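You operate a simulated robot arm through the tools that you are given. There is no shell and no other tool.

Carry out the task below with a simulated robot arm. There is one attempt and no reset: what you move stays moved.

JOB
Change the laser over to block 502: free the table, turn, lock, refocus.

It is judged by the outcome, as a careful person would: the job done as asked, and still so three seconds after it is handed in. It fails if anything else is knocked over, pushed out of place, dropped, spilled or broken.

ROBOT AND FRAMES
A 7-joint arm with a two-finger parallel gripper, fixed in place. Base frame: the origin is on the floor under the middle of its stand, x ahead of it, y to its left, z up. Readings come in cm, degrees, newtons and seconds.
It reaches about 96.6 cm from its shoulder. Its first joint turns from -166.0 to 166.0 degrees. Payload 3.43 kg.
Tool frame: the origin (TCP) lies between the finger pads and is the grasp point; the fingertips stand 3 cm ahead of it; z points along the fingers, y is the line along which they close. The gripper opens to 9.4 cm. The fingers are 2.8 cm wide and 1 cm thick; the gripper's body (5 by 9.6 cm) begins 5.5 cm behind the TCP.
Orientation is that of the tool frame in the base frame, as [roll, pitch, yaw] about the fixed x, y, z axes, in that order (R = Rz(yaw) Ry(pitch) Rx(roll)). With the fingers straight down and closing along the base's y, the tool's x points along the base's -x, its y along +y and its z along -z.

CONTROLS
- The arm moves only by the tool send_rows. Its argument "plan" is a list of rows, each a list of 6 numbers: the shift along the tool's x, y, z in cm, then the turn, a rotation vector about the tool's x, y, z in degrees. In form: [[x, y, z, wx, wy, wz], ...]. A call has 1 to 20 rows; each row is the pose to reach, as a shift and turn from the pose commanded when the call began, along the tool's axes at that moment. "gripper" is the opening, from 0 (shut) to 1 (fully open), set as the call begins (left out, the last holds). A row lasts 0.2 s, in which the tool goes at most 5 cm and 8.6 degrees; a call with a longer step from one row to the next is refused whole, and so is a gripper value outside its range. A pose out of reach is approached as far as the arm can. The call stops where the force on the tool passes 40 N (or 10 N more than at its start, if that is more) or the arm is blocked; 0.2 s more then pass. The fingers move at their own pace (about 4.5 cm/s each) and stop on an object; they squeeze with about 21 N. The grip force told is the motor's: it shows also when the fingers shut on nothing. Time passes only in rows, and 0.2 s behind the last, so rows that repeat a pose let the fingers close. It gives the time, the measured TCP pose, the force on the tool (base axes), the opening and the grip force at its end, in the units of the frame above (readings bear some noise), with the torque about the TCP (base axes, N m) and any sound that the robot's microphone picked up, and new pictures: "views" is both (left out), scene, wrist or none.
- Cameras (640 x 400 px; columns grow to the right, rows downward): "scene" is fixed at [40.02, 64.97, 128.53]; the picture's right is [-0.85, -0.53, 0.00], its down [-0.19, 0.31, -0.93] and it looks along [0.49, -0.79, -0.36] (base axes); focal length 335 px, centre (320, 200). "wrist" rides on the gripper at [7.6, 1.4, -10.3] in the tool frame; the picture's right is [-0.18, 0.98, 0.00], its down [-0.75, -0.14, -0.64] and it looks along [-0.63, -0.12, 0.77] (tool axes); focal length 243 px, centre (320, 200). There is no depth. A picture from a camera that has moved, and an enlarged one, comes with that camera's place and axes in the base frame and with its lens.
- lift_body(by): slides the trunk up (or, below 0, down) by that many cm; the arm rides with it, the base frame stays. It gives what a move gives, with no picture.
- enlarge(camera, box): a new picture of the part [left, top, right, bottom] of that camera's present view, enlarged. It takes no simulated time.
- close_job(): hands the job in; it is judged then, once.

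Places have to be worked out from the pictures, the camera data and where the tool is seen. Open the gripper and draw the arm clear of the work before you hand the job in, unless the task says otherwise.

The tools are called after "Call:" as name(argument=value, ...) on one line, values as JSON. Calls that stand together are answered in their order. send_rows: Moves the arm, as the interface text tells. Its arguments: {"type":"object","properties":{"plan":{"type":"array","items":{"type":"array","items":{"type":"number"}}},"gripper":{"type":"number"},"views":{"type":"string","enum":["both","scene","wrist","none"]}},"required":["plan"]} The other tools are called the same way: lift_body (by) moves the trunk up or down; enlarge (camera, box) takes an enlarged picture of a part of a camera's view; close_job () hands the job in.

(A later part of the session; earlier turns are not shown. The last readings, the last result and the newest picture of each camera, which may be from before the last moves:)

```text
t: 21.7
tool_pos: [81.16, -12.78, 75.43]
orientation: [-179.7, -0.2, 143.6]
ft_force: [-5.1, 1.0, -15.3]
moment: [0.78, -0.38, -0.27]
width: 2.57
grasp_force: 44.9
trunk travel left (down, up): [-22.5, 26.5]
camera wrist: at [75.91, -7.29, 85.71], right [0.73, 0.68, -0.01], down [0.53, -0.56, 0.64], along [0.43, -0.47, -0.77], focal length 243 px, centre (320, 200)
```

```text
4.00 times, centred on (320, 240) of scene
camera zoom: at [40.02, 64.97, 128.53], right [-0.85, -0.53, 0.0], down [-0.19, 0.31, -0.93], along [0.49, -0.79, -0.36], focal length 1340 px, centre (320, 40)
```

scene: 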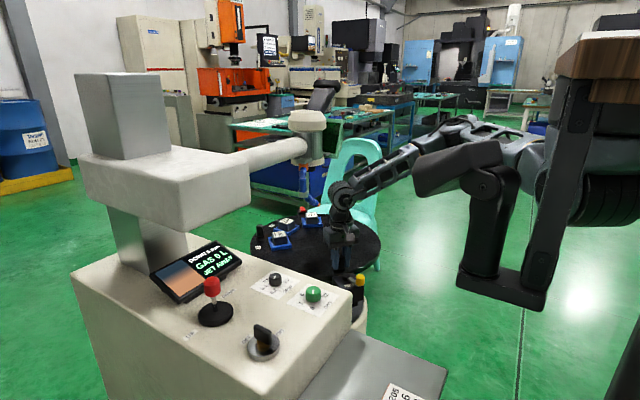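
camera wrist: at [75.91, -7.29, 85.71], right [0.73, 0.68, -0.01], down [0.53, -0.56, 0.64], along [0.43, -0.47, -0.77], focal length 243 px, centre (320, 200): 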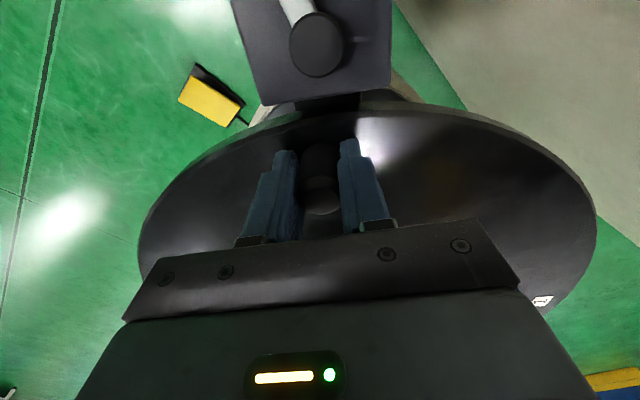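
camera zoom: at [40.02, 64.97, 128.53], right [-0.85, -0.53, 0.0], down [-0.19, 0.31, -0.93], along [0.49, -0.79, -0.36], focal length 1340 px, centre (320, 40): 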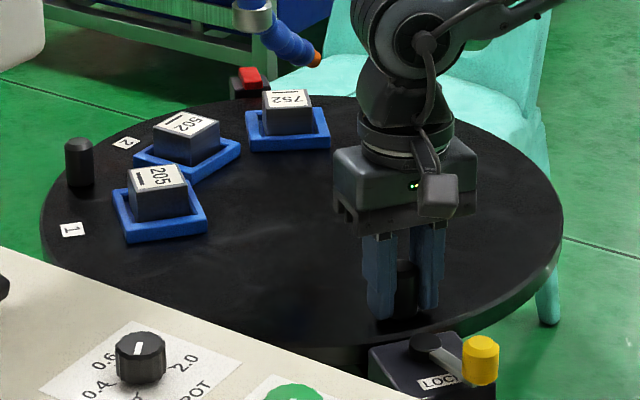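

The table turns freely with little force: the labels and blocks have shifted clockwise and nothing slipped. I carry on along the arc to about 40° in total, then check.

Call:
send_rows(plan=[[-0.01, 0.73, 0.05, 0, 0, 2], [-0.05, 1.46, 0.1, 0, 0, 4], [-0.11, 2.18, 0.1, 0, 0, 6], [-0.2, 2.9, 0.1, 0, 0, 8], [-0.32, 3.62, 0.1, 0, 0, 10], [-0.46, 4.34, 0.1, 0, 0, 12], [-0.62, 5.05, 0.1, 0, 0, 14], [-0.81, 5.75, 0.1, 0, 0, 16], [-1.02, 6.45, 0.1, 0, 0, 18], [-1.26, 7.14, 0.1, 0, 0, 20]], views="both")

Call:
enlarge(camera="scene", box=[240, 190, 400, 290])

```text
t: 23.9
tool_pos: [86.38, -7.79, 75.31]
orientation: [-179.8, -0.1, 123.6]
ft_force: [-11.5, 17.3, -2.9]
moment: [1.1, -0.4, 0.01]
width: 2.58
grasp_force: 44.3
trunk travel left (down, up): [-22.5, 26.5]
camera wrist: at [83.43, -0.75, 85.69], right [0.92, 0.39, 0.0], down [0.3, -0.71, 0.64], along [0.25, -0.59, -0.77], focal length 243 px, centre (320, 200)
```

scene: 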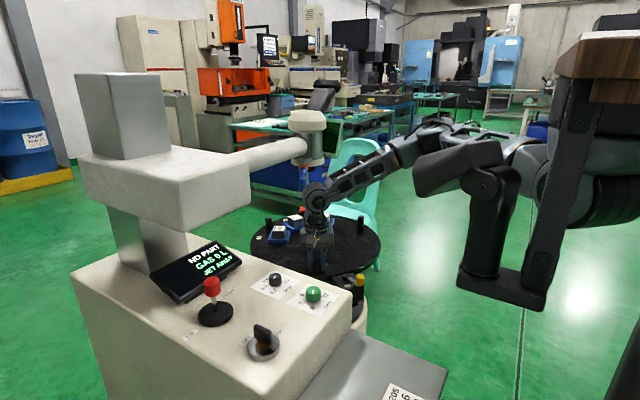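
wrist: 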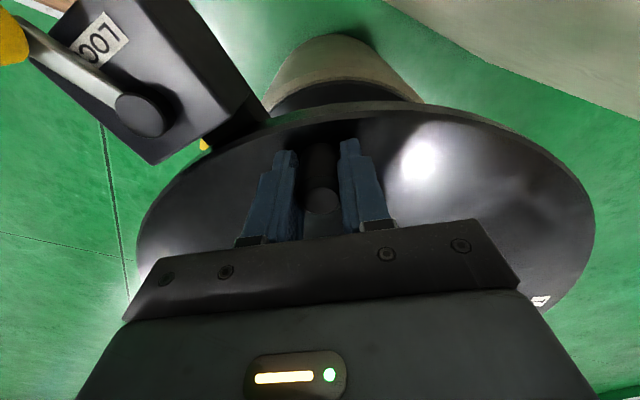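

```text
4.00 times, centred on (320, 240) of scene
camera zoom: at [40.02, 64.97, 128.53], right [-0.85, -0.53, 0.0], down [-0.19, 0.31, -0.93], along [0.49, -0.79, -0.36], focal length 1340 px, centre (320, 40)
```

zoom: 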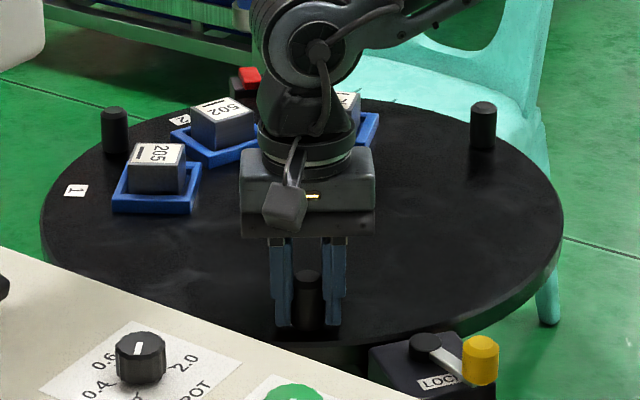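

The display now reads "NO PART", so it senses what is under the head and will show when 502 arrives. There is about 20 N of outward radial pull, meaning my arc is slightly too tight. I ease it outward while continuing to about 44°.

Call:
send_rows(plan=[[0.25, 0.5, 0, 0, 0, 1.4], [0.22, 1.1, 0, 0, 0, 3], [0.2, 1.82, 0, 0, 0, 5], [0.14, 2.54, 0, 0, 0, 7], [0.06, 3.26, 0, 0, 0, 9], [-0.06, 3.98, 0, 0, 0, 11], [-0.2, 4.69, 0, 0, 0, 13], [-0.32, 5.4, 0, 0, 0, 15], [-0.5, 6.1, 0, 0, 0, 17]], views="both")

Call:
enlarge(camera="scene", box=[240, 190, 400, 290])

Call:
enlarge(camera="scene", box=[140, 230, 268, 310])

```text
t: 25.9
tool_pos: [91.78, -5.33, 75.39]
orientation: [-179.9, 0.2, 106.6]
ft_force: [4.1, -15.9, 15.0]
moment: [-0.04, -1.28, -0.07]
width: 2.56
grasp_force: 44.9
trunk travel left (down, up): [-22.5, 26.5]
camera wrist: at [90.97, 2.41, 85.64], right [0.99, 0.1, 0.0], down [0.08, -0.76, 0.64], along [0.06, -0.64, -0.76], focal length 243 px, centre (320, 200)
```

scene: 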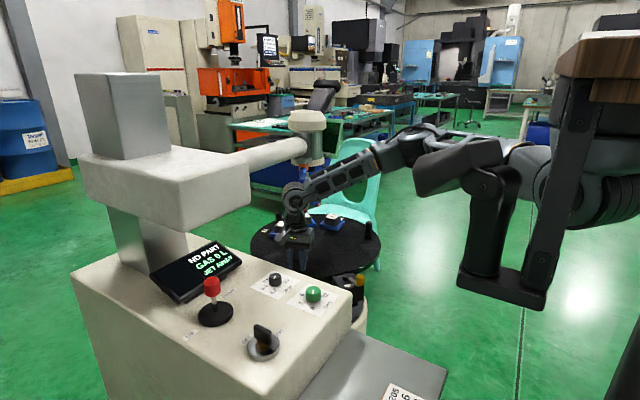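
wrist: 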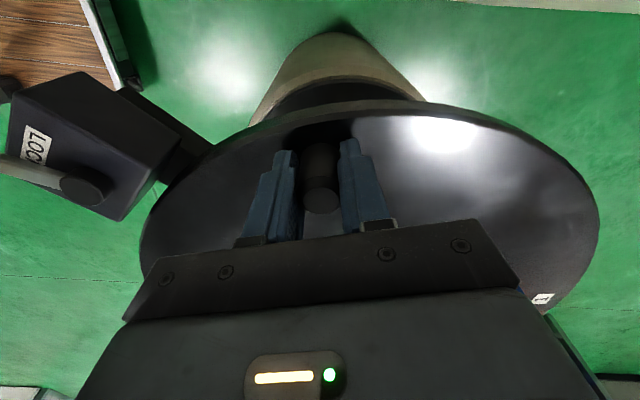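

```text
4.00 times, centred on (320, 240) of scene
camera zoom: at [40.02, 64.97, 128.53], right [-0.85, -0.53, 0.0], down [-0.19, 0.31, -0.93], along [0.49, -0.79, -0.36], focal length 1340 px, centre (320, 40)
```

zoom: 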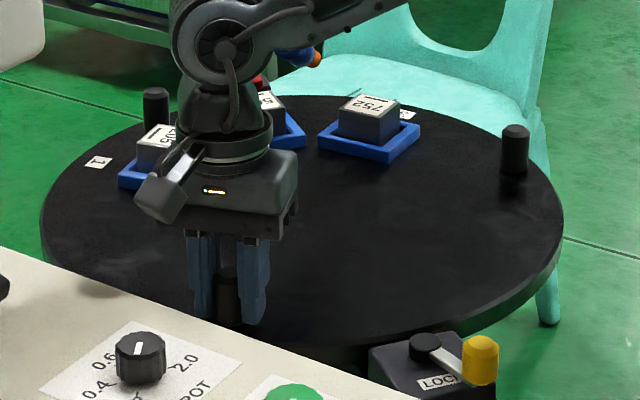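

```text
5.00 times, centred on (204, 270) of scene
camera zoom: at [40.02, 64.97, 128.53], right [-0.85, -0.53, 0.0], down [-0.19, 0.31, -0.93], along [0.49, -0.79, -0.36], focal length 1675 px, centre (900, -150)
```

zoom: 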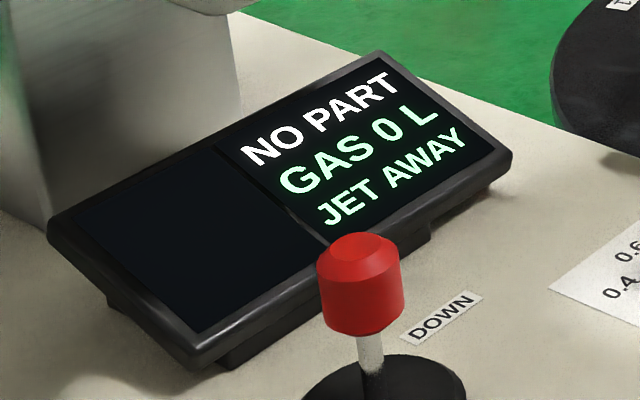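

Still "NO PART" at about 43°, and 502 appears to be 5–6° short of where 752 was. I continue in small steps, relaxing the radial offset.

Call:
send_rows(plan=[[-0.12, 0.36, 0, 0, 0, 1], [-0.17, 0.73, 0, 0, 0, 2], [-0.2, 1.09, 0, 0, 0, 3], [-0.2, 1.09, 0, 0, 0, 3]], views="scene")

Call:
enlarge(camera="scene", box=[240, 190, 400, 290])

Call:
enlarge(camera="scene", box=[140, 230, 268, 310])

```text
t: 26.9
tool_pos: [92.84, -5.05, 75.27]
orientation: [-179.7, -0.1, 103.5]
ft_force: [0.0, -10.7, 11.2]
moment: [-0.86, -1.27, -0.2]
width: 2.57
grasp_force: 45.3
trunk travel left (down, up): [-22.5, 26.5]
```

scene: 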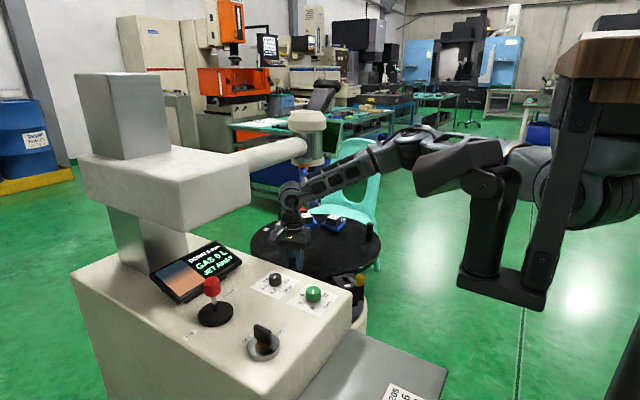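

```text
4.00 times, centred on (320, 240) of scene
camera zoom: at [40.02, 64.97, 128.53], right [-0.85, -0.53, 0.0], down [-0.19, 0.31, -0.93], along [0.49, -0.79, -0.36], focal length 1340 px, centre (320, 40)
```

zoom: 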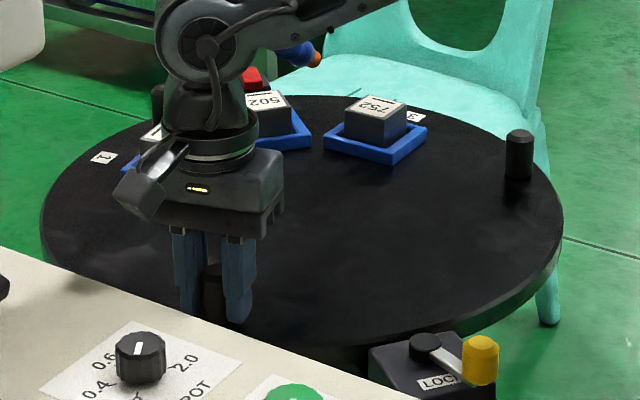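

```text
5.00 times, centred on (204, 270) of scene
camera zoom: at [40.02, 64.97, 128.53], right [-0.85, -0.53, 0.0], down [-0.19, 0.31, -0.93], along [0.49, -0.79, -0.36], focal length 1675 px, centre (900, -150)
```

zoom: 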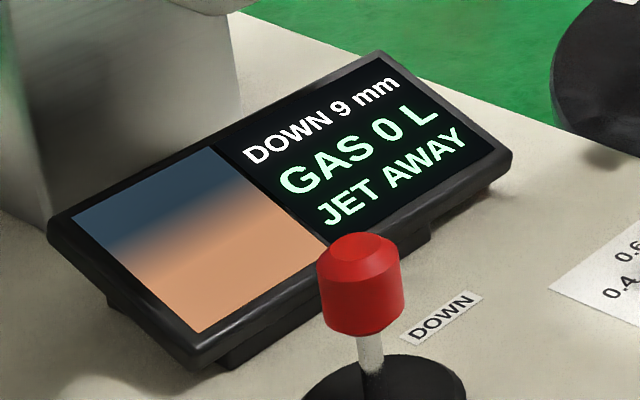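

The display has woken up ("DOWN 9 mm"), so 502 is entering the beam. Compared with 752's original place it still needs about 2.5–3°. I nudge on 2.5° and compare at high zoom.

Call:
send_rows(plan=[[-0.07, 0.3, 0.05, 0, 0, 0.8], [-0.1, 0.6, 0.1, 0, 0, 1.65], [-0.12, 0.91, 0.1, 0, 0, 2.5], [-0.12, 0.91, 0.1, 0, 0, 2.5]], views="scene")

Call:
enlarge(camera="scene", box=[264, 206, 328, 246])

Call:
enlarge(camera="scene", box=[140, 230, 268, 310])

```text
t: 27.9
tool_pos: [93.84, -4.63, 75.45]
orientation: [-179.9, -0.1, 101.1]
ft_force: [1.7, 0.7, 33.3]
moment: [0.06, -0.39, -0.17]
width: 2.56
grasp_force: 45.1
trunk travel left (down, up): [-22.5, 26.5]
```

scene: 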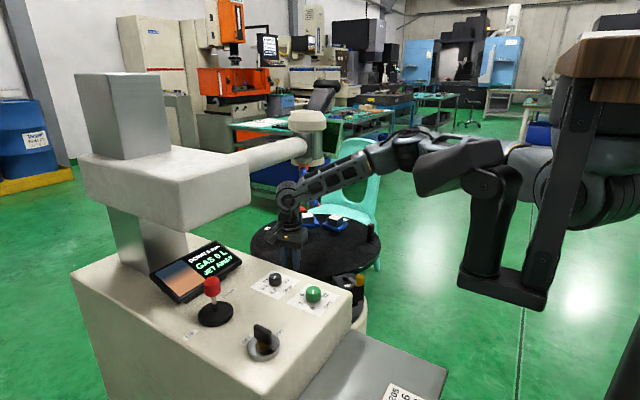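

```text
10.00 times, centred on (296, 226) of scene
camera zoom: at [40.02, 64.97, 128.53], right [-0.85, -0.53, 0.0], down [-0.19, 0.31, -0.93], along [0.49, -0.79, -0.36], focal length 3350 px, centre (560, -60)
```

zoom: 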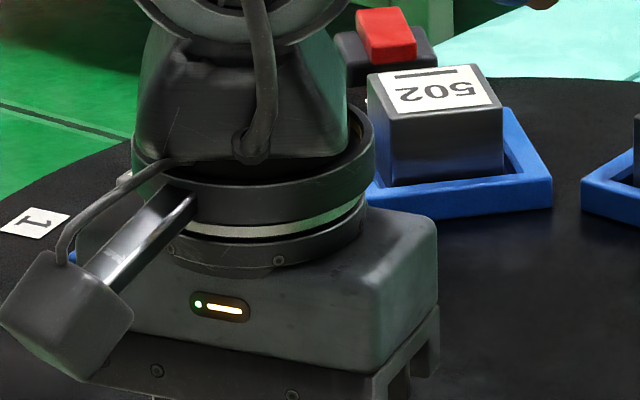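

```text
5.00 times, centred on (204, 270) of scene
camera zoom: at [40.02, 64.97, 128.53], right [-0.85, -0.53, 0.0], down [-0.19, 0.31, -0.93], along [0.49, -0.79, -0.36], focal length 1675 px, centre (900, -150)
```

zoom: 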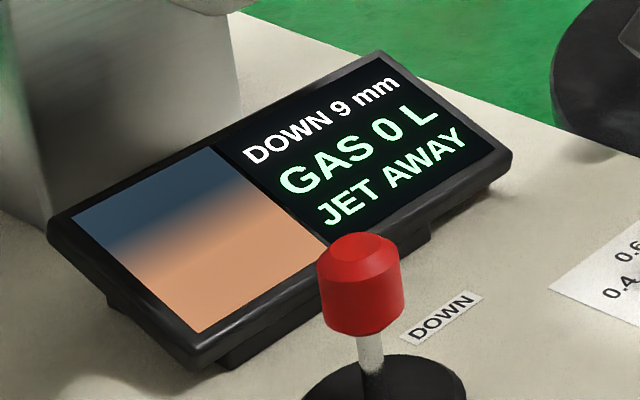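

Corner-for-corner against 752's original position, 502 is still about 1.4° short, which makes the index a clean 50°. I ease the vertical preload, which has built up to 33 N, and turn that last bit.

Call:
send_rows(plan=[[0, 0, -0.2, 0, 0, 0], [0, 0.25, -0.2, 0, 0, 0.7], [-0.01, 0.51, -0.2, 0, 0, 1.4], [-0.01, 0.51, -0.2, 0, 0, 1.4]], views="scene")

Call:
enlarge(camera="scene", box=[264, 206, 328, 246])

```text
t: 28.9
tool_pos: [94.21, -4.63, 75.33]
orientation: [-179.7, 0.0, 99.8]
ft_force: [0.3, 3.3, 17.0]
moment: [1.06, -1.1, 0.08]
width: 2.58
grasp_force: 44.9
trunk travel left (down, up): [-22.5, 26.5]
```

scene: 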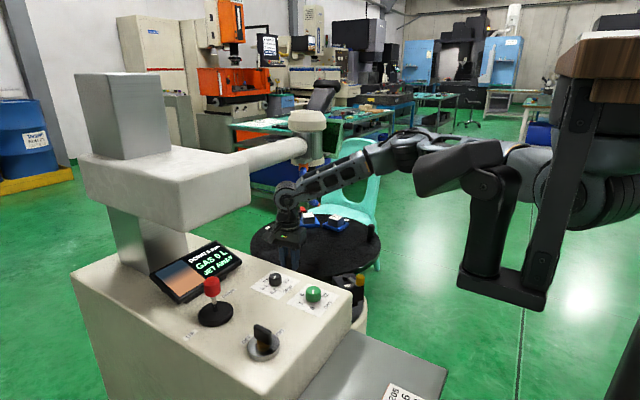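

```text
10.00 times, centred on (296, 226) of scene
camera zoom: at [40.02, 64.97, 128.53], right [-0.85, -0.53, 0.0], down [-0.19, 0.31, -0.93], along [0.49, -0.79, -0.36], focal length 3350 px, centre (560, -60)
```

zoom: 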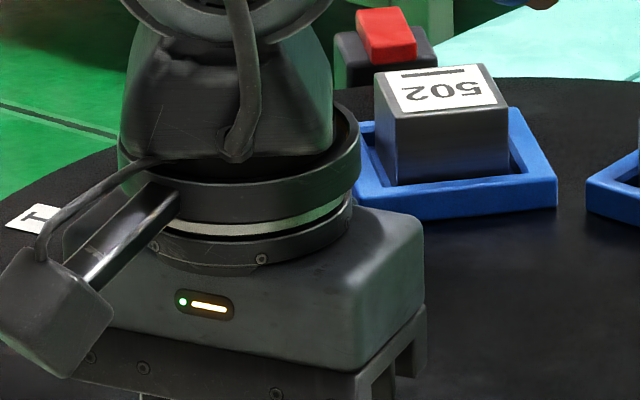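

Only about 2–3 px (about 0.4°) remain. I nudge that, then release the post and let the table sit.

Call:
send_rows(plan=[[0, 0.08, 0, 0, 0, 0.2], [0, 0.16, 0, 0, 0, 0.4], [0, 0.16, 0, 0, 0, 0.4]], views="none")

Call:
enlarge(camera="scene", box=[264, 206, 328, 246])

Call:
send_rows(plan=[[0, 0, 0, 0, 0, 0], [0, 0, 0, 0, 0, 0], [0, 0, 0, 0, 0, 0]], gripper=0.5, views="scene")

Call:
enlarge(camera="scene", box=[264, 206, 328, 246])

```text
t: 29.7
tool_pos: [94.42, -4.67, 75.36]
orientation: [-179.8, 0.0, 99.3]
ft_force: [-4.4, 9.0, 18.7]
moment: [0.52, -0.95, -0.35]
width: 2.57
grasp_force: 44.6
trunk travel left (down, up): [-22.5, 26.5]
```

```text
10.00 times, centred on (296, 226) of scene
camera zoom: at [40.02, 64.97, 128.53], right [-0.85, -0.53, 0.0], down [-0.19, 0.31, -0.93], along [0.49, -0.79, -0.36], focal length 3350 px, centre (560, -60)
```

zoom: 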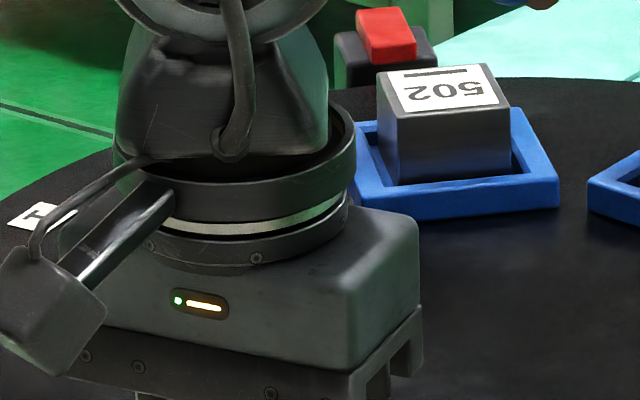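

```text
t: 30.5
tool_pos: [94.47, -4.81, 75.29]
orientation: [-179.7, 0.0, 99.4]
ft_force: [-0.3, -0.5, -0.4]
moment: [0.02, -0.02, -0.02]
width: 4.71
grasp_force: 0.1
trunk travel left (down, up): [-22.5, 26.5]
```

scene: 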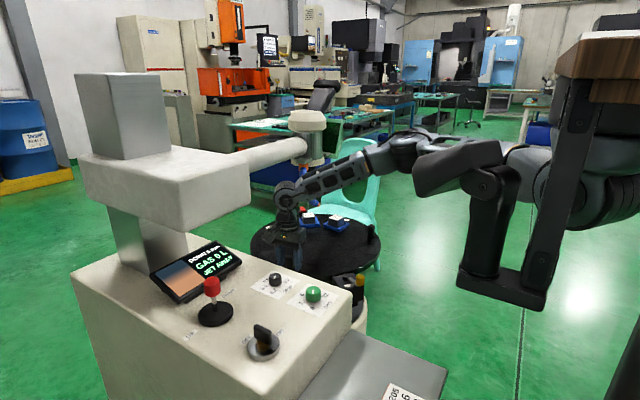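

```text
10.00 times, centred on (296, 226) of scene
camera zoom: at [40.02, 64.97, 128.53], right [-0.85, -0.53, 0.0], down [-0.19, 0.31, -0.93], along [0.49, -0.79, -0.36], focal length 3350 px, centre (560, -60)
```

zoom: 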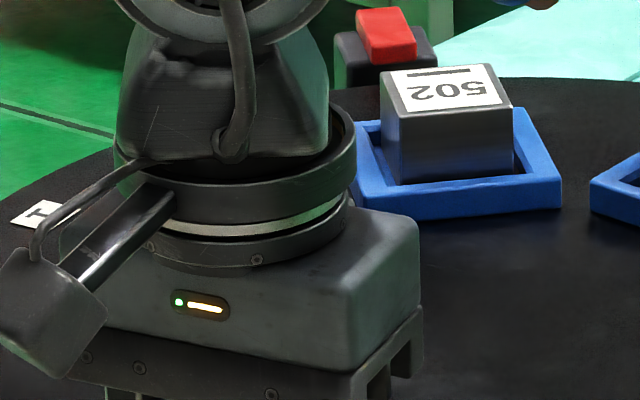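

With the post released, 502 sits within about 2 px of 752's original position, and the display still sees the part. I raise straight up and return to the lock knob at about (71.75,-6.6), turning the fingers across the lever.

Call:
send_rows(plan=[[0, 0, -2, 0, 0, 0], [0, 0, -5, 0, 0, 0], [0, 0, -8.5, 0, 0, 0], [0, 0, -12, 0, 0, 0], [0.2, -2.8, -12, 0, 0, -7.2], [0.5, -5.7, -12, 0, 0, -14.4], [0.7, -8.5, -12, 0, 0, -21.6], [1.0, -11.4, -12, 0, 0, -28.8], [1.2, -14.2, -12, 0, 0, -36], [1.4, -17, -12, 0, 0, -43.2], [1.7, -19.9, -12, 0, 0, -50.4], [1.9, -22.7, -12, 0, 0, -57.5], [1.9, -22.7, -12, 0, 0, -57.5]], gripper=0.55, views="both")

Call:
enlarge(camera="wrist", box=[220, 60, 420, 225])

Call:
enlarge(camera="scene", box=[264, 206, 328, 246])

Call:
enlarge(camera="scene", box=[240, 190, 400, 290])

```text
t: 33.3
tool_pos: [71.82, -6.6, 87.66]
orientation: [-179.8, -0.1, 156.9]
ft_force: [0.3, 0.5, -0.5]
moment: [0.0, 0.0, -0.02]
width: 5.15
grasp_force: 0.2
trunk travel left (down, up): [-22.5, 26.5]
camera wrist: at [65.31, -2.43, 98.02], right [0.55, 0.83, 0.0], down [0.64, -0.42, 0.64], along [0.53, -0.36, -0.77], focal length 243 px, centre (320, 200)
```

scene: 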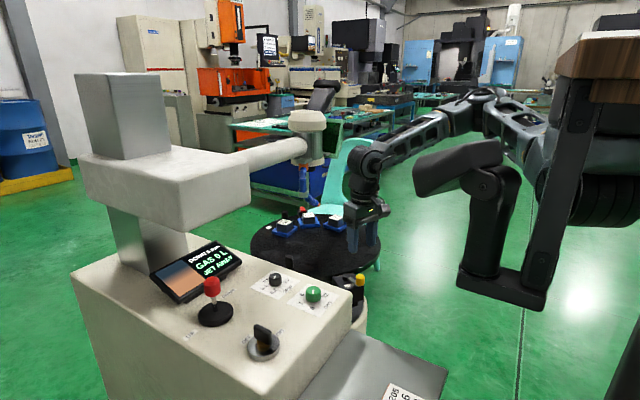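
wrist: 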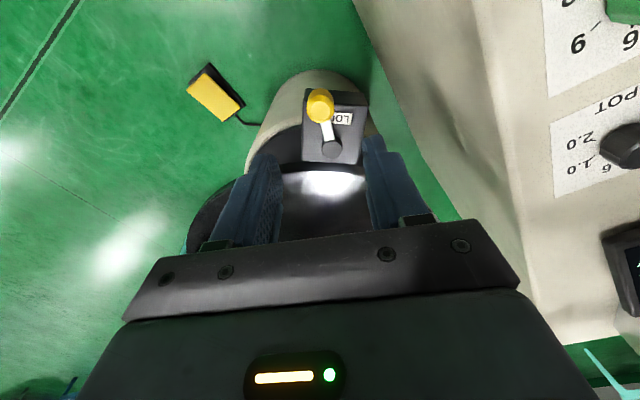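

```text
2.42 times, centred on (320, 142) of wrist
camera zoom: at [65.31, -2.43, 98.02], right [0.55, 0.83, 0.0], down [0.64, -0.42, 0.64], along [0.53, -0.36, -0.77], focal length 588 px, centre (320, 339)
```

zoom: 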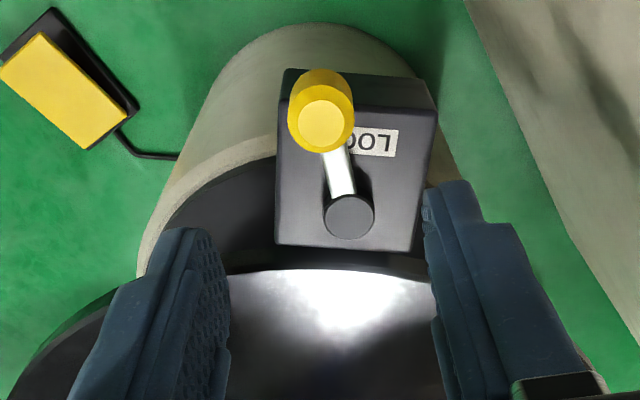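

```text
10.00 times, centred on (296, 226) of scene
camera zoom: at [40.02, 64.97, 128.53], right [-0.85, -0.53, 0.0], down [-0.19, 0.31, -0.93], along [0.49, -0.79, -0.36], focal length 3350 px, centre (560, -60)
```

zoom: 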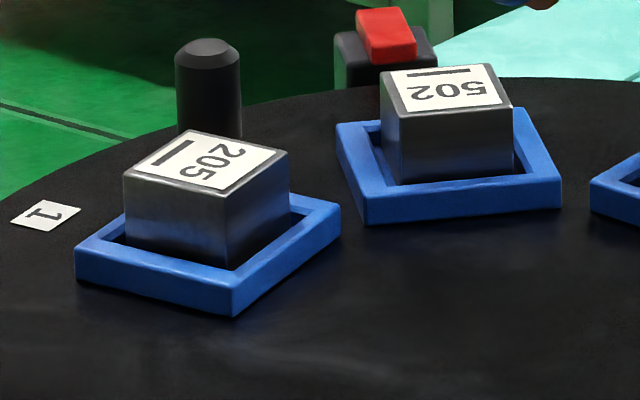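

```text
4.00 times, centred on (320, 240) of scene
camera zoom: at [40.02, 64.97, 128.53], right [-0.85, -0.53, 0.0], down [-0.19, 0.31, -0.93], along [0.49, -0.79, -0.36], focal length 1340 px, centre (320, 40)
```

zoom: 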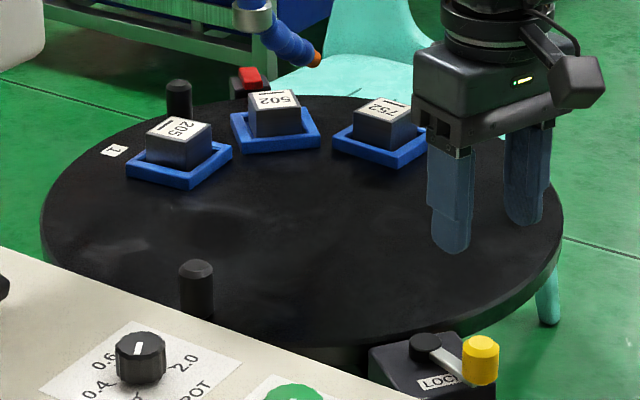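

The table is now indexed almost exactly: 205 and label 1 sit where 502 and label 2 were, within about 0.3°. I descend on the lock knob and grip it.

Call:
send_rows(plan=[[0.15, -0.2, 3, 0, 0, 0], [0.15, -0.2, 6, 0, 0, 0], [0.15, -0.2, 8.5, 0, 0, 0], [0.15, -0.2, 10.3, 0, 0, 0], [0.15, -0.2, 11.2, 0, 0, 0], [0.15, -0.2, 11.2, 0, 0, 0]], gripper=0.55, views="none")

Call:
enlarge(camera="wrist", box=[220, 120, 420, 245])

```text
t: 34.7
tool_pos: [71.6, -6.57, 76.4]
orientation: [-179.8, -0.2, 156.8]
ft_force: [0.2, 0.1, -0.1]
moment: [0.03, -0.01, 0.0]
width: 5.19
grasp_force: 0.0
trunk travel left (down, up): [-22.5, 26.5]
```

```text
3.20 times, centred on (320, 182) of wrist
camera zoom: at [65.2, -2.3, 86.63], right [0.56, 0.83, 0.0], down [0.64, -0.43, 0.64], along [0.53, -0.36, -0.77], focal length 776 px, centre (320, 256)
```

zoom: 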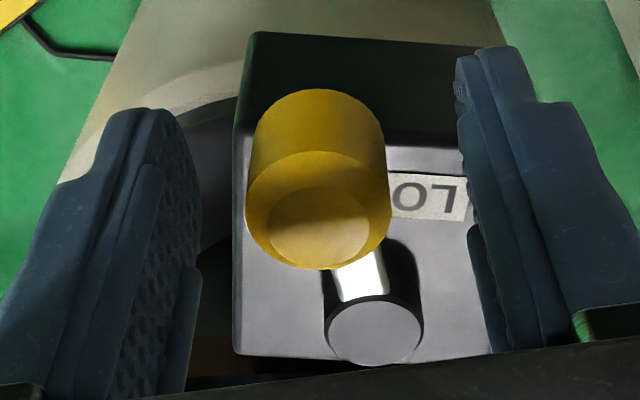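

The knob is centred between the fingers; I close on it.

Call:
send_rows(plan=[[0, 0, 0, 0, 0, 0], [0, 0, 0, 0, 0, 0], [0, 0, 0, 0, 0, 0], [0, 0, 0, 0, 0, 0]], gripper=0.1, views="none")

Call:
send_rows(plan=[[-0.01, -0.39, 0, 0, 0, -4], [-0.05, -0.77, 0, 0, 0, -8], [-0.12, -1.15, 0, 0, 0, -12], [-0.21, -1.53, 0, 0, 0, -16], [-0.33, -1.9, 0, 0, 0, -20], [-0.48, -2.26, 0, 0, 0, -24], [-0.65, -2.61, 0, 0, 0, -28], [-0.84, -2.94, 0, 0, 0, -32], [-1.06, -3.26, 0, 0, 0, -36], [-1.3, -3.57, 0, 0, 0, -40], [-1.56, -3.86, 0, 0, 0, -44], [-1.84, -4.12, 0, 0, 0, -48], [-2.13, -4.37, 0, 0, 0, -52]], views="both")

```text
t: 35.7
tool_pos: [71.57, -6.56, 76.24]
orientation: [-179.9, -0.1, 156.9]
ft_force: [-3.1, -5.7, 0.3]
moment: [0.26, -0.21, -0.08]
width: 2.47
grasp_force: 45.2
trunk travel left (down, up): [-22.5, 26.5]
```

```text
t: 38.5
tool_pos: [71.94, -11.34, 76.4]
orientation: [179.7, 0.0, -151.0]
ft_force: [30.7, 19.4, 3.0]
moment: [-0.29, -0.19, 0.03]
width: 2.48
grasp_force: 45.1
trunk travel left (down, up): [-22.5, 26.5]
camera wrist: at [64.53, -13.87, 86.64], right [-0.31, 0.95, 0.0], down [0.73, 0.24, 0.64], along [0.61, 0.2, -0.77], focal length 243 px, centre (320, 200)
```

scene: 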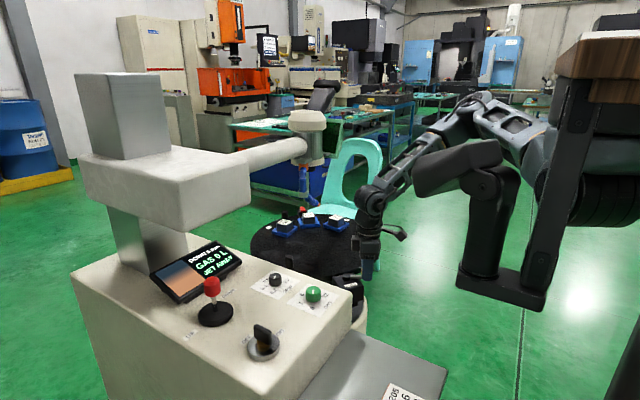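
wrist: 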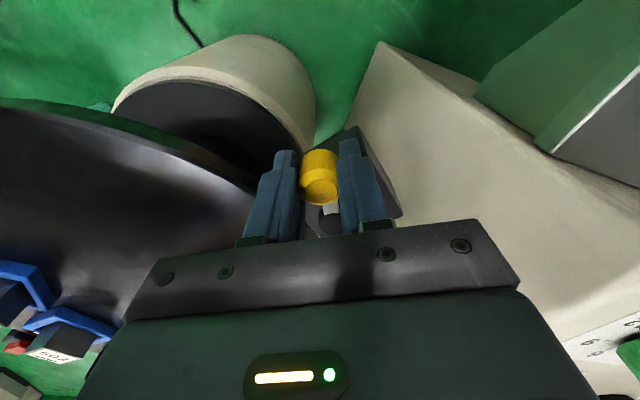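

The lever has swung back 50°, to about 208°. The 36 N reading is along the lever, so my radius is slightly large. I relieve that and finish the swing to the stop near 217°.

Call:
send_rows(plan=[[-0.35, 0, 0, 0, 0, 0], [-0.37, -0.2, 0, 0, 0, -2], [-0.38, -0.39, 0, 0, 0, -4], [-0.4, -0.58, 0, 0, 0, -6], [-0.42, -0.77, 0, 0, 0, -8], [-0.45, -0.96, 0, 0, 0, -10], [-0.48, -1.15, 0, 0, 0, -12]], views="both")

```text
t: 40.1
tool_pos: [72.55, -12.18, 76.27]
orientation: [179.9, -0.3, -139.2]
ft_force: [-15.2, 1.9, 21.7]
moment: [-0.37, 0.11, -0.2]
width: 2.53
grasp_force: 45.2
trunk travel left (down, up): [-22.5, 26.5]
camera wrist: at [65.87, -16.19, 86.62], right [-0.5, 0.86, 0.0], down [0.67, 0.39, 0.64], along [0.55, 0.32, -0.77], focal length 243 px, centre (320, 200)
```

scene: 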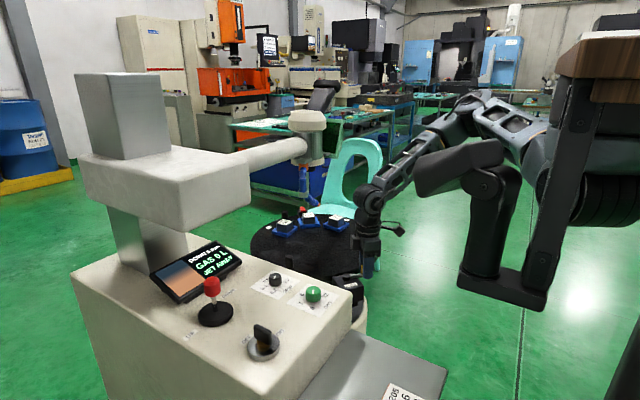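
wrist: 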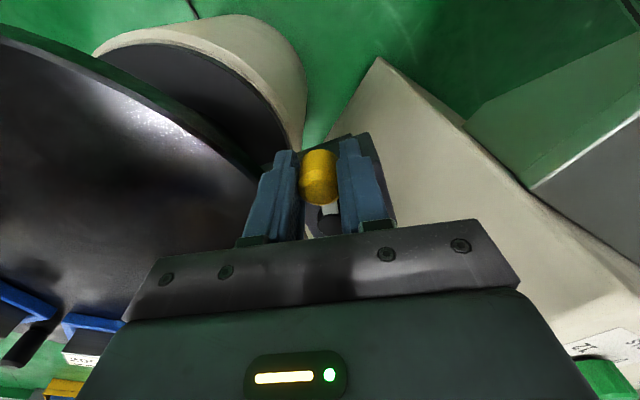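

The lever is at about 219°, back at its original locked angle or a shade past it. I press a little further to make sure that it is on its stop.

Call:
send_rows(plan=[[-0.01, -0.15, -0.1, 0, 0, -1.5], [-0.02, -0.3, -0.1, 0, 0, -3], [-0.02, -0.45, -0.1, 0, 0, -4], [-0.02, -0.45, -0.1, 0, 0, -4]], views="none")

```text
t: 40.8
tool_pos: [72.45, -12.17, 76.33]
orientation: [179.3, -0.3, -135.5]
ft_force: [-11.2, 2.9, 7.0]
moment: [-0.21, -0.59, 0.13]
width: 2.47
grasp_force: 44.6
trunk travel left (down, up): [-22.5, 26.5]
stopped in row 3: the force on the tool passed its limit at 43 N (the readings are from after the stop); the commanded pose is now the measured one
```

The lever hit its stop at about 218.5°, the original locked angle. I release the knob and rise clear.

Call:
send_rows(plan=[[0, 0, 0, 0, 0, 0], [0, 0, 0, 0, 0, 0], [0, 0, 0, 0, 0, 0]], gripper=0.55, views="none")

Call:
send_rows(plan=[[0, 0, -2.5, 0, 0, 0], [0, 0, -6, 0, 0, 0], [0, 0, -10, 0, 0, 7], [0, 0, -14, 0, 0, 15], [0, 0, -18, 0, 0, 23], [0, 0, -20, 0, 0, 31], [0, 0, -20, 0, 0, 38], [0, 0, -20, 0, 0, 44.5], [0, 0, -20, 0, 0, 44.5]], views="both")

Call:
enlarge(camera="scene", box=[240, 190, 400, 290])

Call:
enlarge(camera="wrist", box=[220, 60, 420, 225])

Call:
enlarge(camera="scene", box=[264, 206, 328, 246])

```text
t: 41.6
tool_pos: [72.63, -12.27, 76.21]
orientation: [179.3, -0.4, -135.5]
ft_force: [-0.2, -0.3, 0.1]
moment: [0.04, 0.01, -0.02]
width: 5.16
grasp_force: 0.1
trunk travel left (down, up): [-22.5, 26.5]
```

```text
t: 43.6
tool_pos: [72.81, -12.31, 96.19]
orientation: [179.8, -0.6, 179.9]
ft_force: [-0.3, -0.5, -0.2]
moment: [0.02, 0.0, -0.01]
width: 5.18
grasp_force: 0.1
out of reach, approached as far as the arm can: row 2
trunk travel left (down, up): [-22.5, 26.5]
camera wrist: at [65.29, -11.0, 106.63], right [0.19, 0.98, 0.0], down [0.76, -0.15, 0.63], along [0.62, -0.12, -0.78], focal length 243 px, centre (320, 200)
```

scene: 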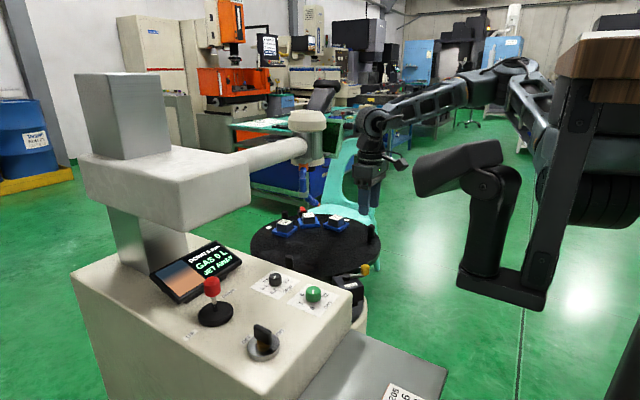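
wrist: 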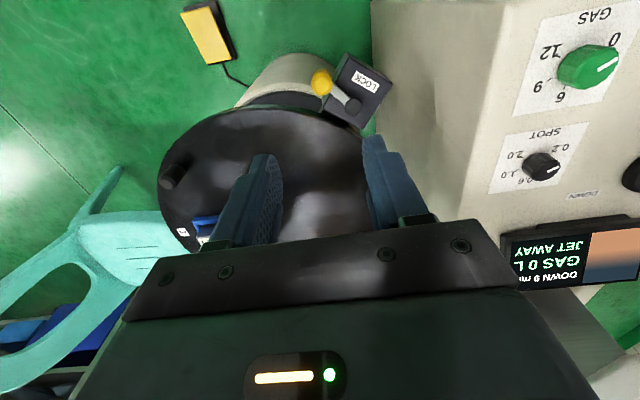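

```text
4.00 times, centred on (320, 240) of scene
camera zoom: at [40.02, 64.97, 128.53], right [-0.85, -0.53, 0.0], down [-0.19, 0.31, -0.93], along [0.49, -0.79, -0.36], focal length 1340 px, centre (320, 40)
```

zoom: 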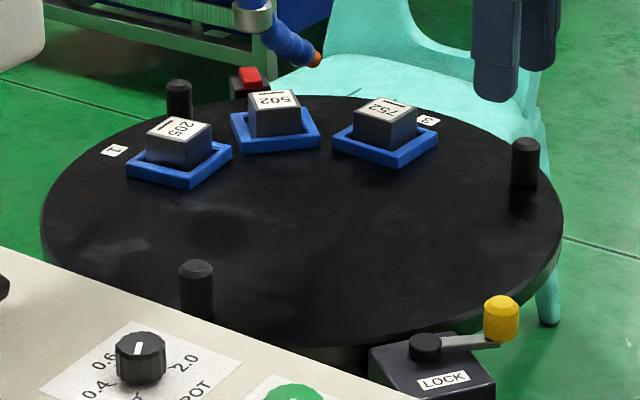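

```text
2.42 times, centred on (320, 142) of wrist
camera zoom: at [65.29, -11.0, 106.63], right [0.19, 0.98, 0.0], down [0.76, -0.15, 0.63], along [0.62, -0.12, -0.78], focal length 588 px, centre (320, 339)
```

zoom: 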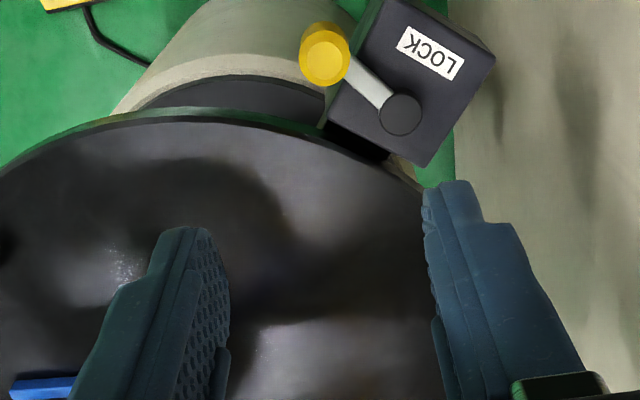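

```text
10.00 times, centred on (296, 226) of scene
camera zoom: at [40.02, 64.97, 128.53], right [-0.85, -0.53, 0.0], down [-0.19, 0.31, -0.93], along [0.49, -0.79, -0.36], focal length 3350 px, centre (560, -60)
```

zoom: 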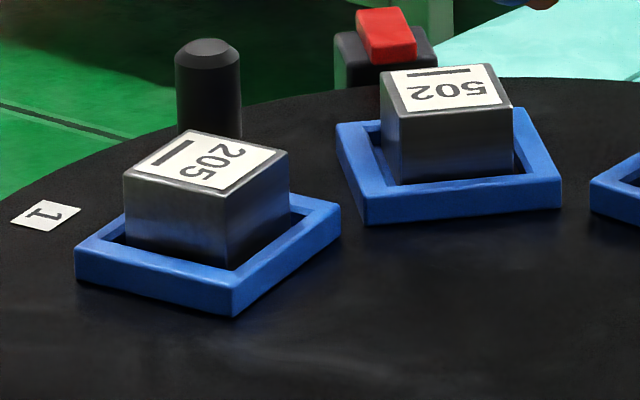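

The lock lever is back exactly as at the start and the table hasn't shifted. Next is the focus joystick: its red knob is near (88.6,28.1,88.7), with DOWN toward the table (-y) and UP away from it. I move high over the console to look at it.

Call:
send_rows(plan=[[-0.5, 3.8, -1.5, 0, 0, 0], [-1, 7.6, -3, 0, 0, 0], [-1.5, 11.5, -4, 0, 0, 0], [-2, 15.3, -5, 0, 0, 0], [-2.5, 19.2, -5, 0, 0, 0], [-3.1, 23, -5, 0, 0, 0], [-3.7, 26.9, -5, 0, 0, 0], [-4.3, 30.8, -5, 0, 0, 0], [-4.9, 34.6, -5, 0, 0, 0], [-5.4, 38.5, -5, 0, 0, 0], [-5.8, 42.3, -5, 0, 0, 0], [-5.8, 42.3, -5, 0, 0, 0]], views="both")

Call:
enlarge(camera="wrist", box=[180, 60, 460, 235])

```text
t: 46.2
tool_pos: [78.62, 30.15, 101.64]
orientation: [179.8, -0.7, -180.0]
ft_force: [-0.2, -0.4, -0.4]
moment: [0.01, -0.01, -0.01]
width: 5.19
grasp_force: 0.0
trunk travel left (down, up): [-22.5, 26.5]
camera wrist: at [71.06, 31.44, 111.98], right [0.18, 0.98, 0.0], down [0.76, -0.14, 0.63], along [0.62, -0.12, -0.78], focal length 243 px, centre (320, 200)
```

scene: 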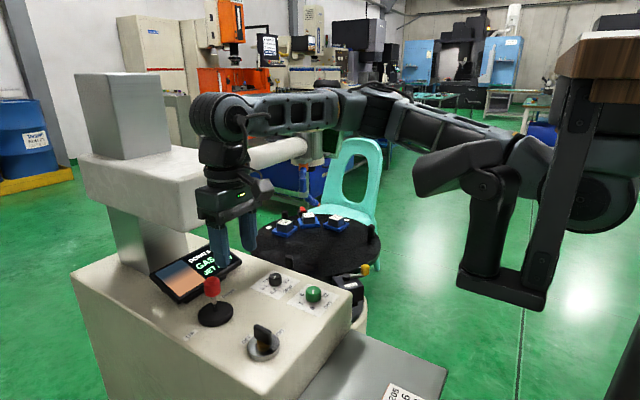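
wrist: 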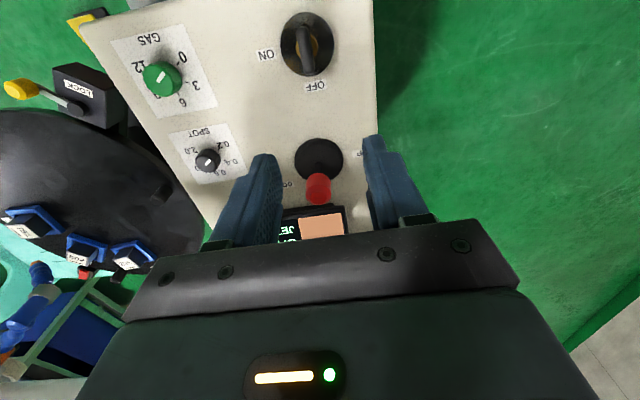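

```text
2.29 times, centred on (320, 148) of wrist
camera zoom: at [71.06, 31.44, 111.98], right [0.18, 0.98, 0.0], down [0.76, -0.14, 0.63], along [0.62, -0.12, -0.78], focal length 555 px, centre (320, 320)
```

zoom: 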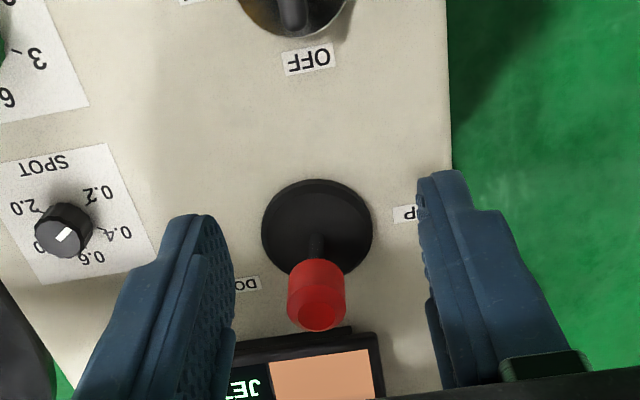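

The stick is vertical at about (88.8,27.8) with the knob at z 85.7–88.9. The machine's arm block overhangs at x>93.5 above z≈99, too close for a vertical hand. I tilt the hand 25° so that it leans back from the block, then move to a stand-off from the knob.

Call:
send_rows(plan=[[0, 0, 0, 0, -8, 0], [0, 0, 0, 0, -16, 0], [0, 0, 0, 0, -25, 0], [0, 0, 0, 0, -25, 0]], views="none")

```text
refused: row 3 steps farther than a row can; nothing moved
```

The last step was over the turn limit, so I split it more finely.

Call:
send_rows(plan=[[0, 0, 0, 0, -6.3, 0], [0, 0, 0, 0, -12.5, 0], [0, 0, 0, 0, -18.8, 0], [0, 0, 0, 0, -25, 0], [0, 0, 0, 0, -25, 0]], views="both")

```text
t: 47.4
tool_pos: [78.76, 30.02, 101.36]
orientation: [179.8, 24.3, 180.0]
ft_force: [0.0, 0.5, -0.6]
moment: [0.0, 0.03, -0.01]
width: 5.18
grasp_force: 0.0
trunk travel left (down, up): [-22.5, 26.5]
camera wrist: at [67.58, 31.36, 107.58], right [0.17, 0.98, 0.08], down [0.42, -0.14, 0.9], along [0.89, -0.12, -0.44], focal length 243 px, centre (320, 200)
```

scene: 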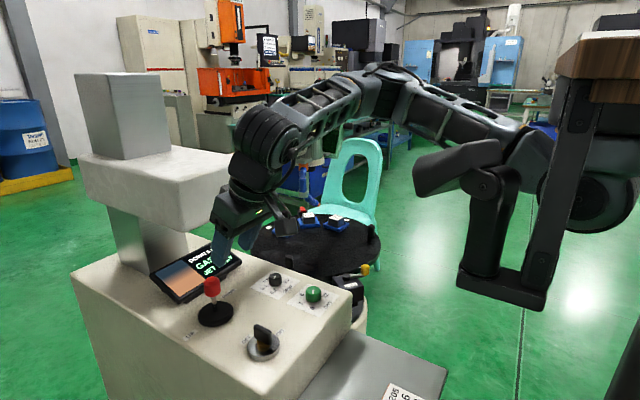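
wrist: 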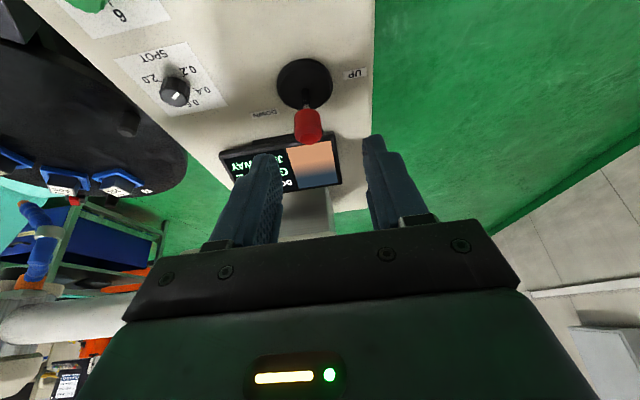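

The tilt gives good clearance and a clear view of the stick and its labels. I move to a stand-off about 10 cm short of the knob.

Call:
send_rows(plan=[[-1.7, -1.1, 3.4, 0, 0, 0], [-3.4, -2.2, 6.8, 0, 0, 0], [-3.4, -2.2, 6.8, 0, 0, 0]], views="both")

Call:
enlarge(camera="wrist", box=[220, 100, 420, 225])

Call:
enlarge(camera="scene", box=[140, 130, 332, 250])

```text
t: 48.2
tool_pos: [84.65, 27.75, 96.28]
orientation: [179.8, 24.3, 179.8]
ft_force: [0.4, 1.3, -0.1]
moment: [-0.02, 0.0, 0.01]
width: 5.17
grasp_force: 0.0
trunk travel left (down, up): [-22.5, 26.5]
camera wrist: at [73.44, 29.01, 102.54], right [0.17, 0.98, 0.08], down [0.42, -0.14, 0.89], along [0.89, -0.12, -0.44], focal length 243 px, centre (320, 200)
```

scene: 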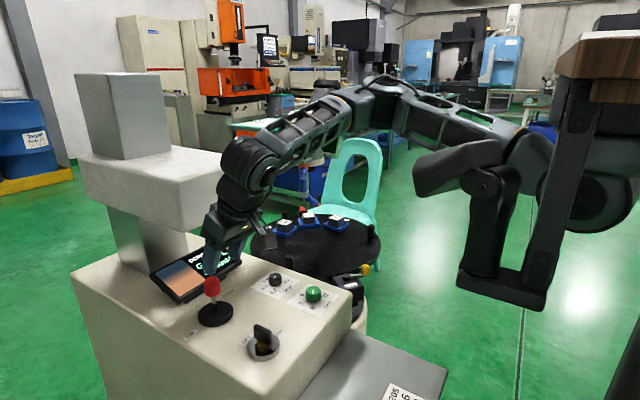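
wrist: 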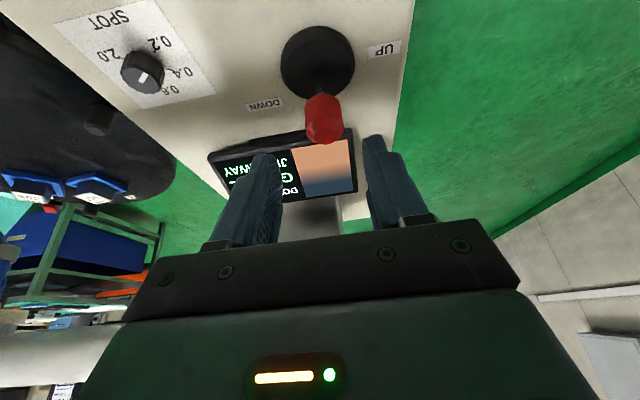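

```text
3.20 times, centred on (320, 162) of wrist
camera zoom: at [73.44, 29.01, 102.54], right [0.17, 0.98, 0.08], down [0.42, -0.14, 0.89], along [0.89, -0.12, -0.44], focal length 776 px, centre (320, 320)
```

zoom: 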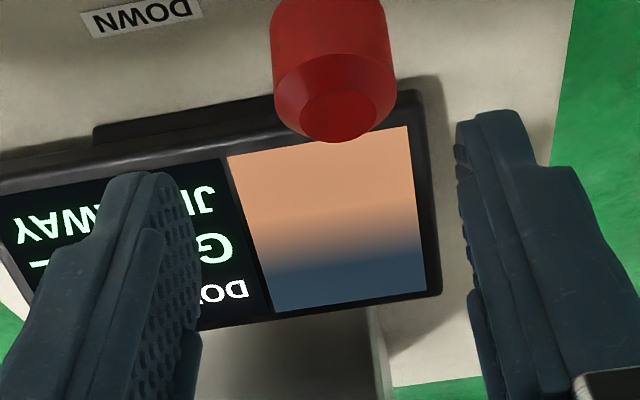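

```text
3.33 times, centred on (236, 190) of scene
camera zoom: at [40.02, 64.97, 128.53], right [-0.85, -0.53, 0.0], down [-0.19, 0.31, -0.93], along [0.49, -0.79, -0.36], focal length 1116 px, centre (600, 233)
```

zoom: 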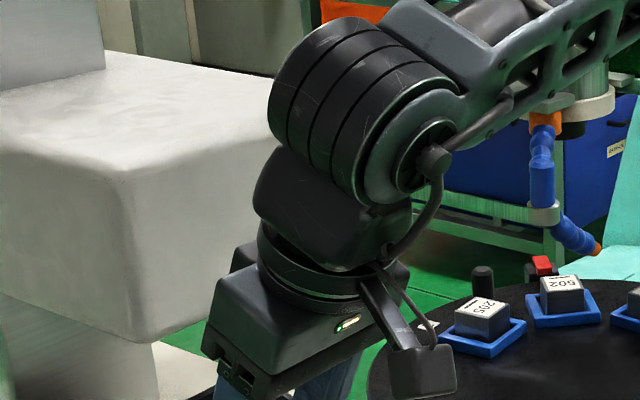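

The knob at (89.1,27.8) is centred between the open fingers. I advance 10 cm along the fingers so that they straddle it without touching.

Call:
send_rows(plan=[[0, 0, 2.5, 0, 0, 0], [0, 0, 5, 0, 0, 0], [0, 0, 7.5, 0, 0, 0], [0, 0, 9.2, 0, 0, 0], [0, 0, 10, 0, 0, 0], [0, 0, 10, 0, 0, 0]], views="both")

Call:
enlarge(camera="wrist", box=[180, 60, 460, 235])

Call:
enlarge(camera="scene", box=[140, 200, 300, 300])

```text
t: 49.6
tool_pos: [88.82, 27.79, 87.26]
orientation: [179.8, 24.3, 179.9]
ft_force: [0.8, -0.8, 0.3]
moment: [-0.03, 0.0, -0.01]
width: 5.2
grasp_force: 0.0
trunk travel left (down, up): [-22.5, 26.5]
camera wrist: at [77.61, 29.1, 93.52], right [0.17, 0.98, 0.08], down [0.42, -0.14, 0.89], along [0.89, -0.12, -0.44], focal length 243 px, centre (320, 200)
```

scene: 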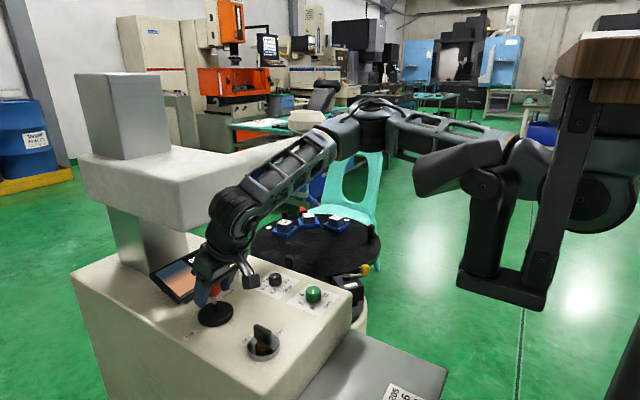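
wrist: 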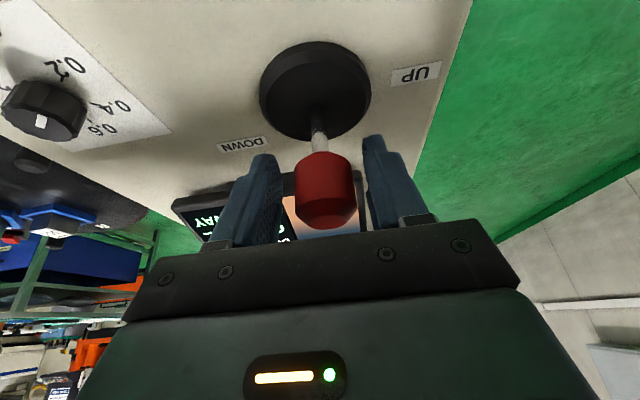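

```text
2.29 times, centred on (320, 148) of wrist
camera zoom: at [77.61, 29.1, 93.52], right [0.17, 0.98, 0.08], down [0.42, -0.14, 0.89], along [0.89, -0.12, -0.44], focal length 555 px, centre (320, 320)
```

zoom: 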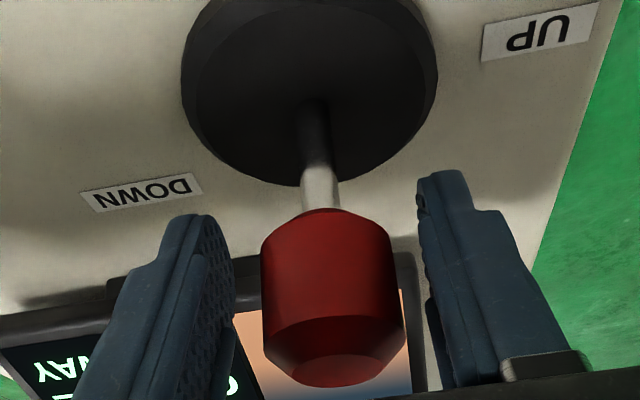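

```text
4.00 times, centred on (220, 250) of scene
camera zoom: at [40.02, 64.97, 128.53], right [-0.85, -0.53, 0.0], down [-0.19, 0.31, -0.93], along [0.49, -0.79, -0.36], focal length 1340 px, centre (720, 0)
```

zoom: 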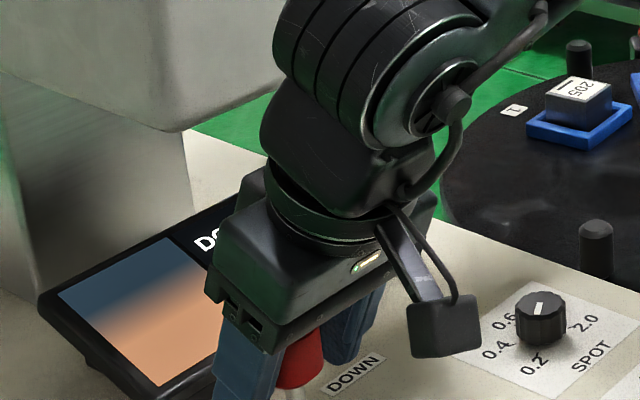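

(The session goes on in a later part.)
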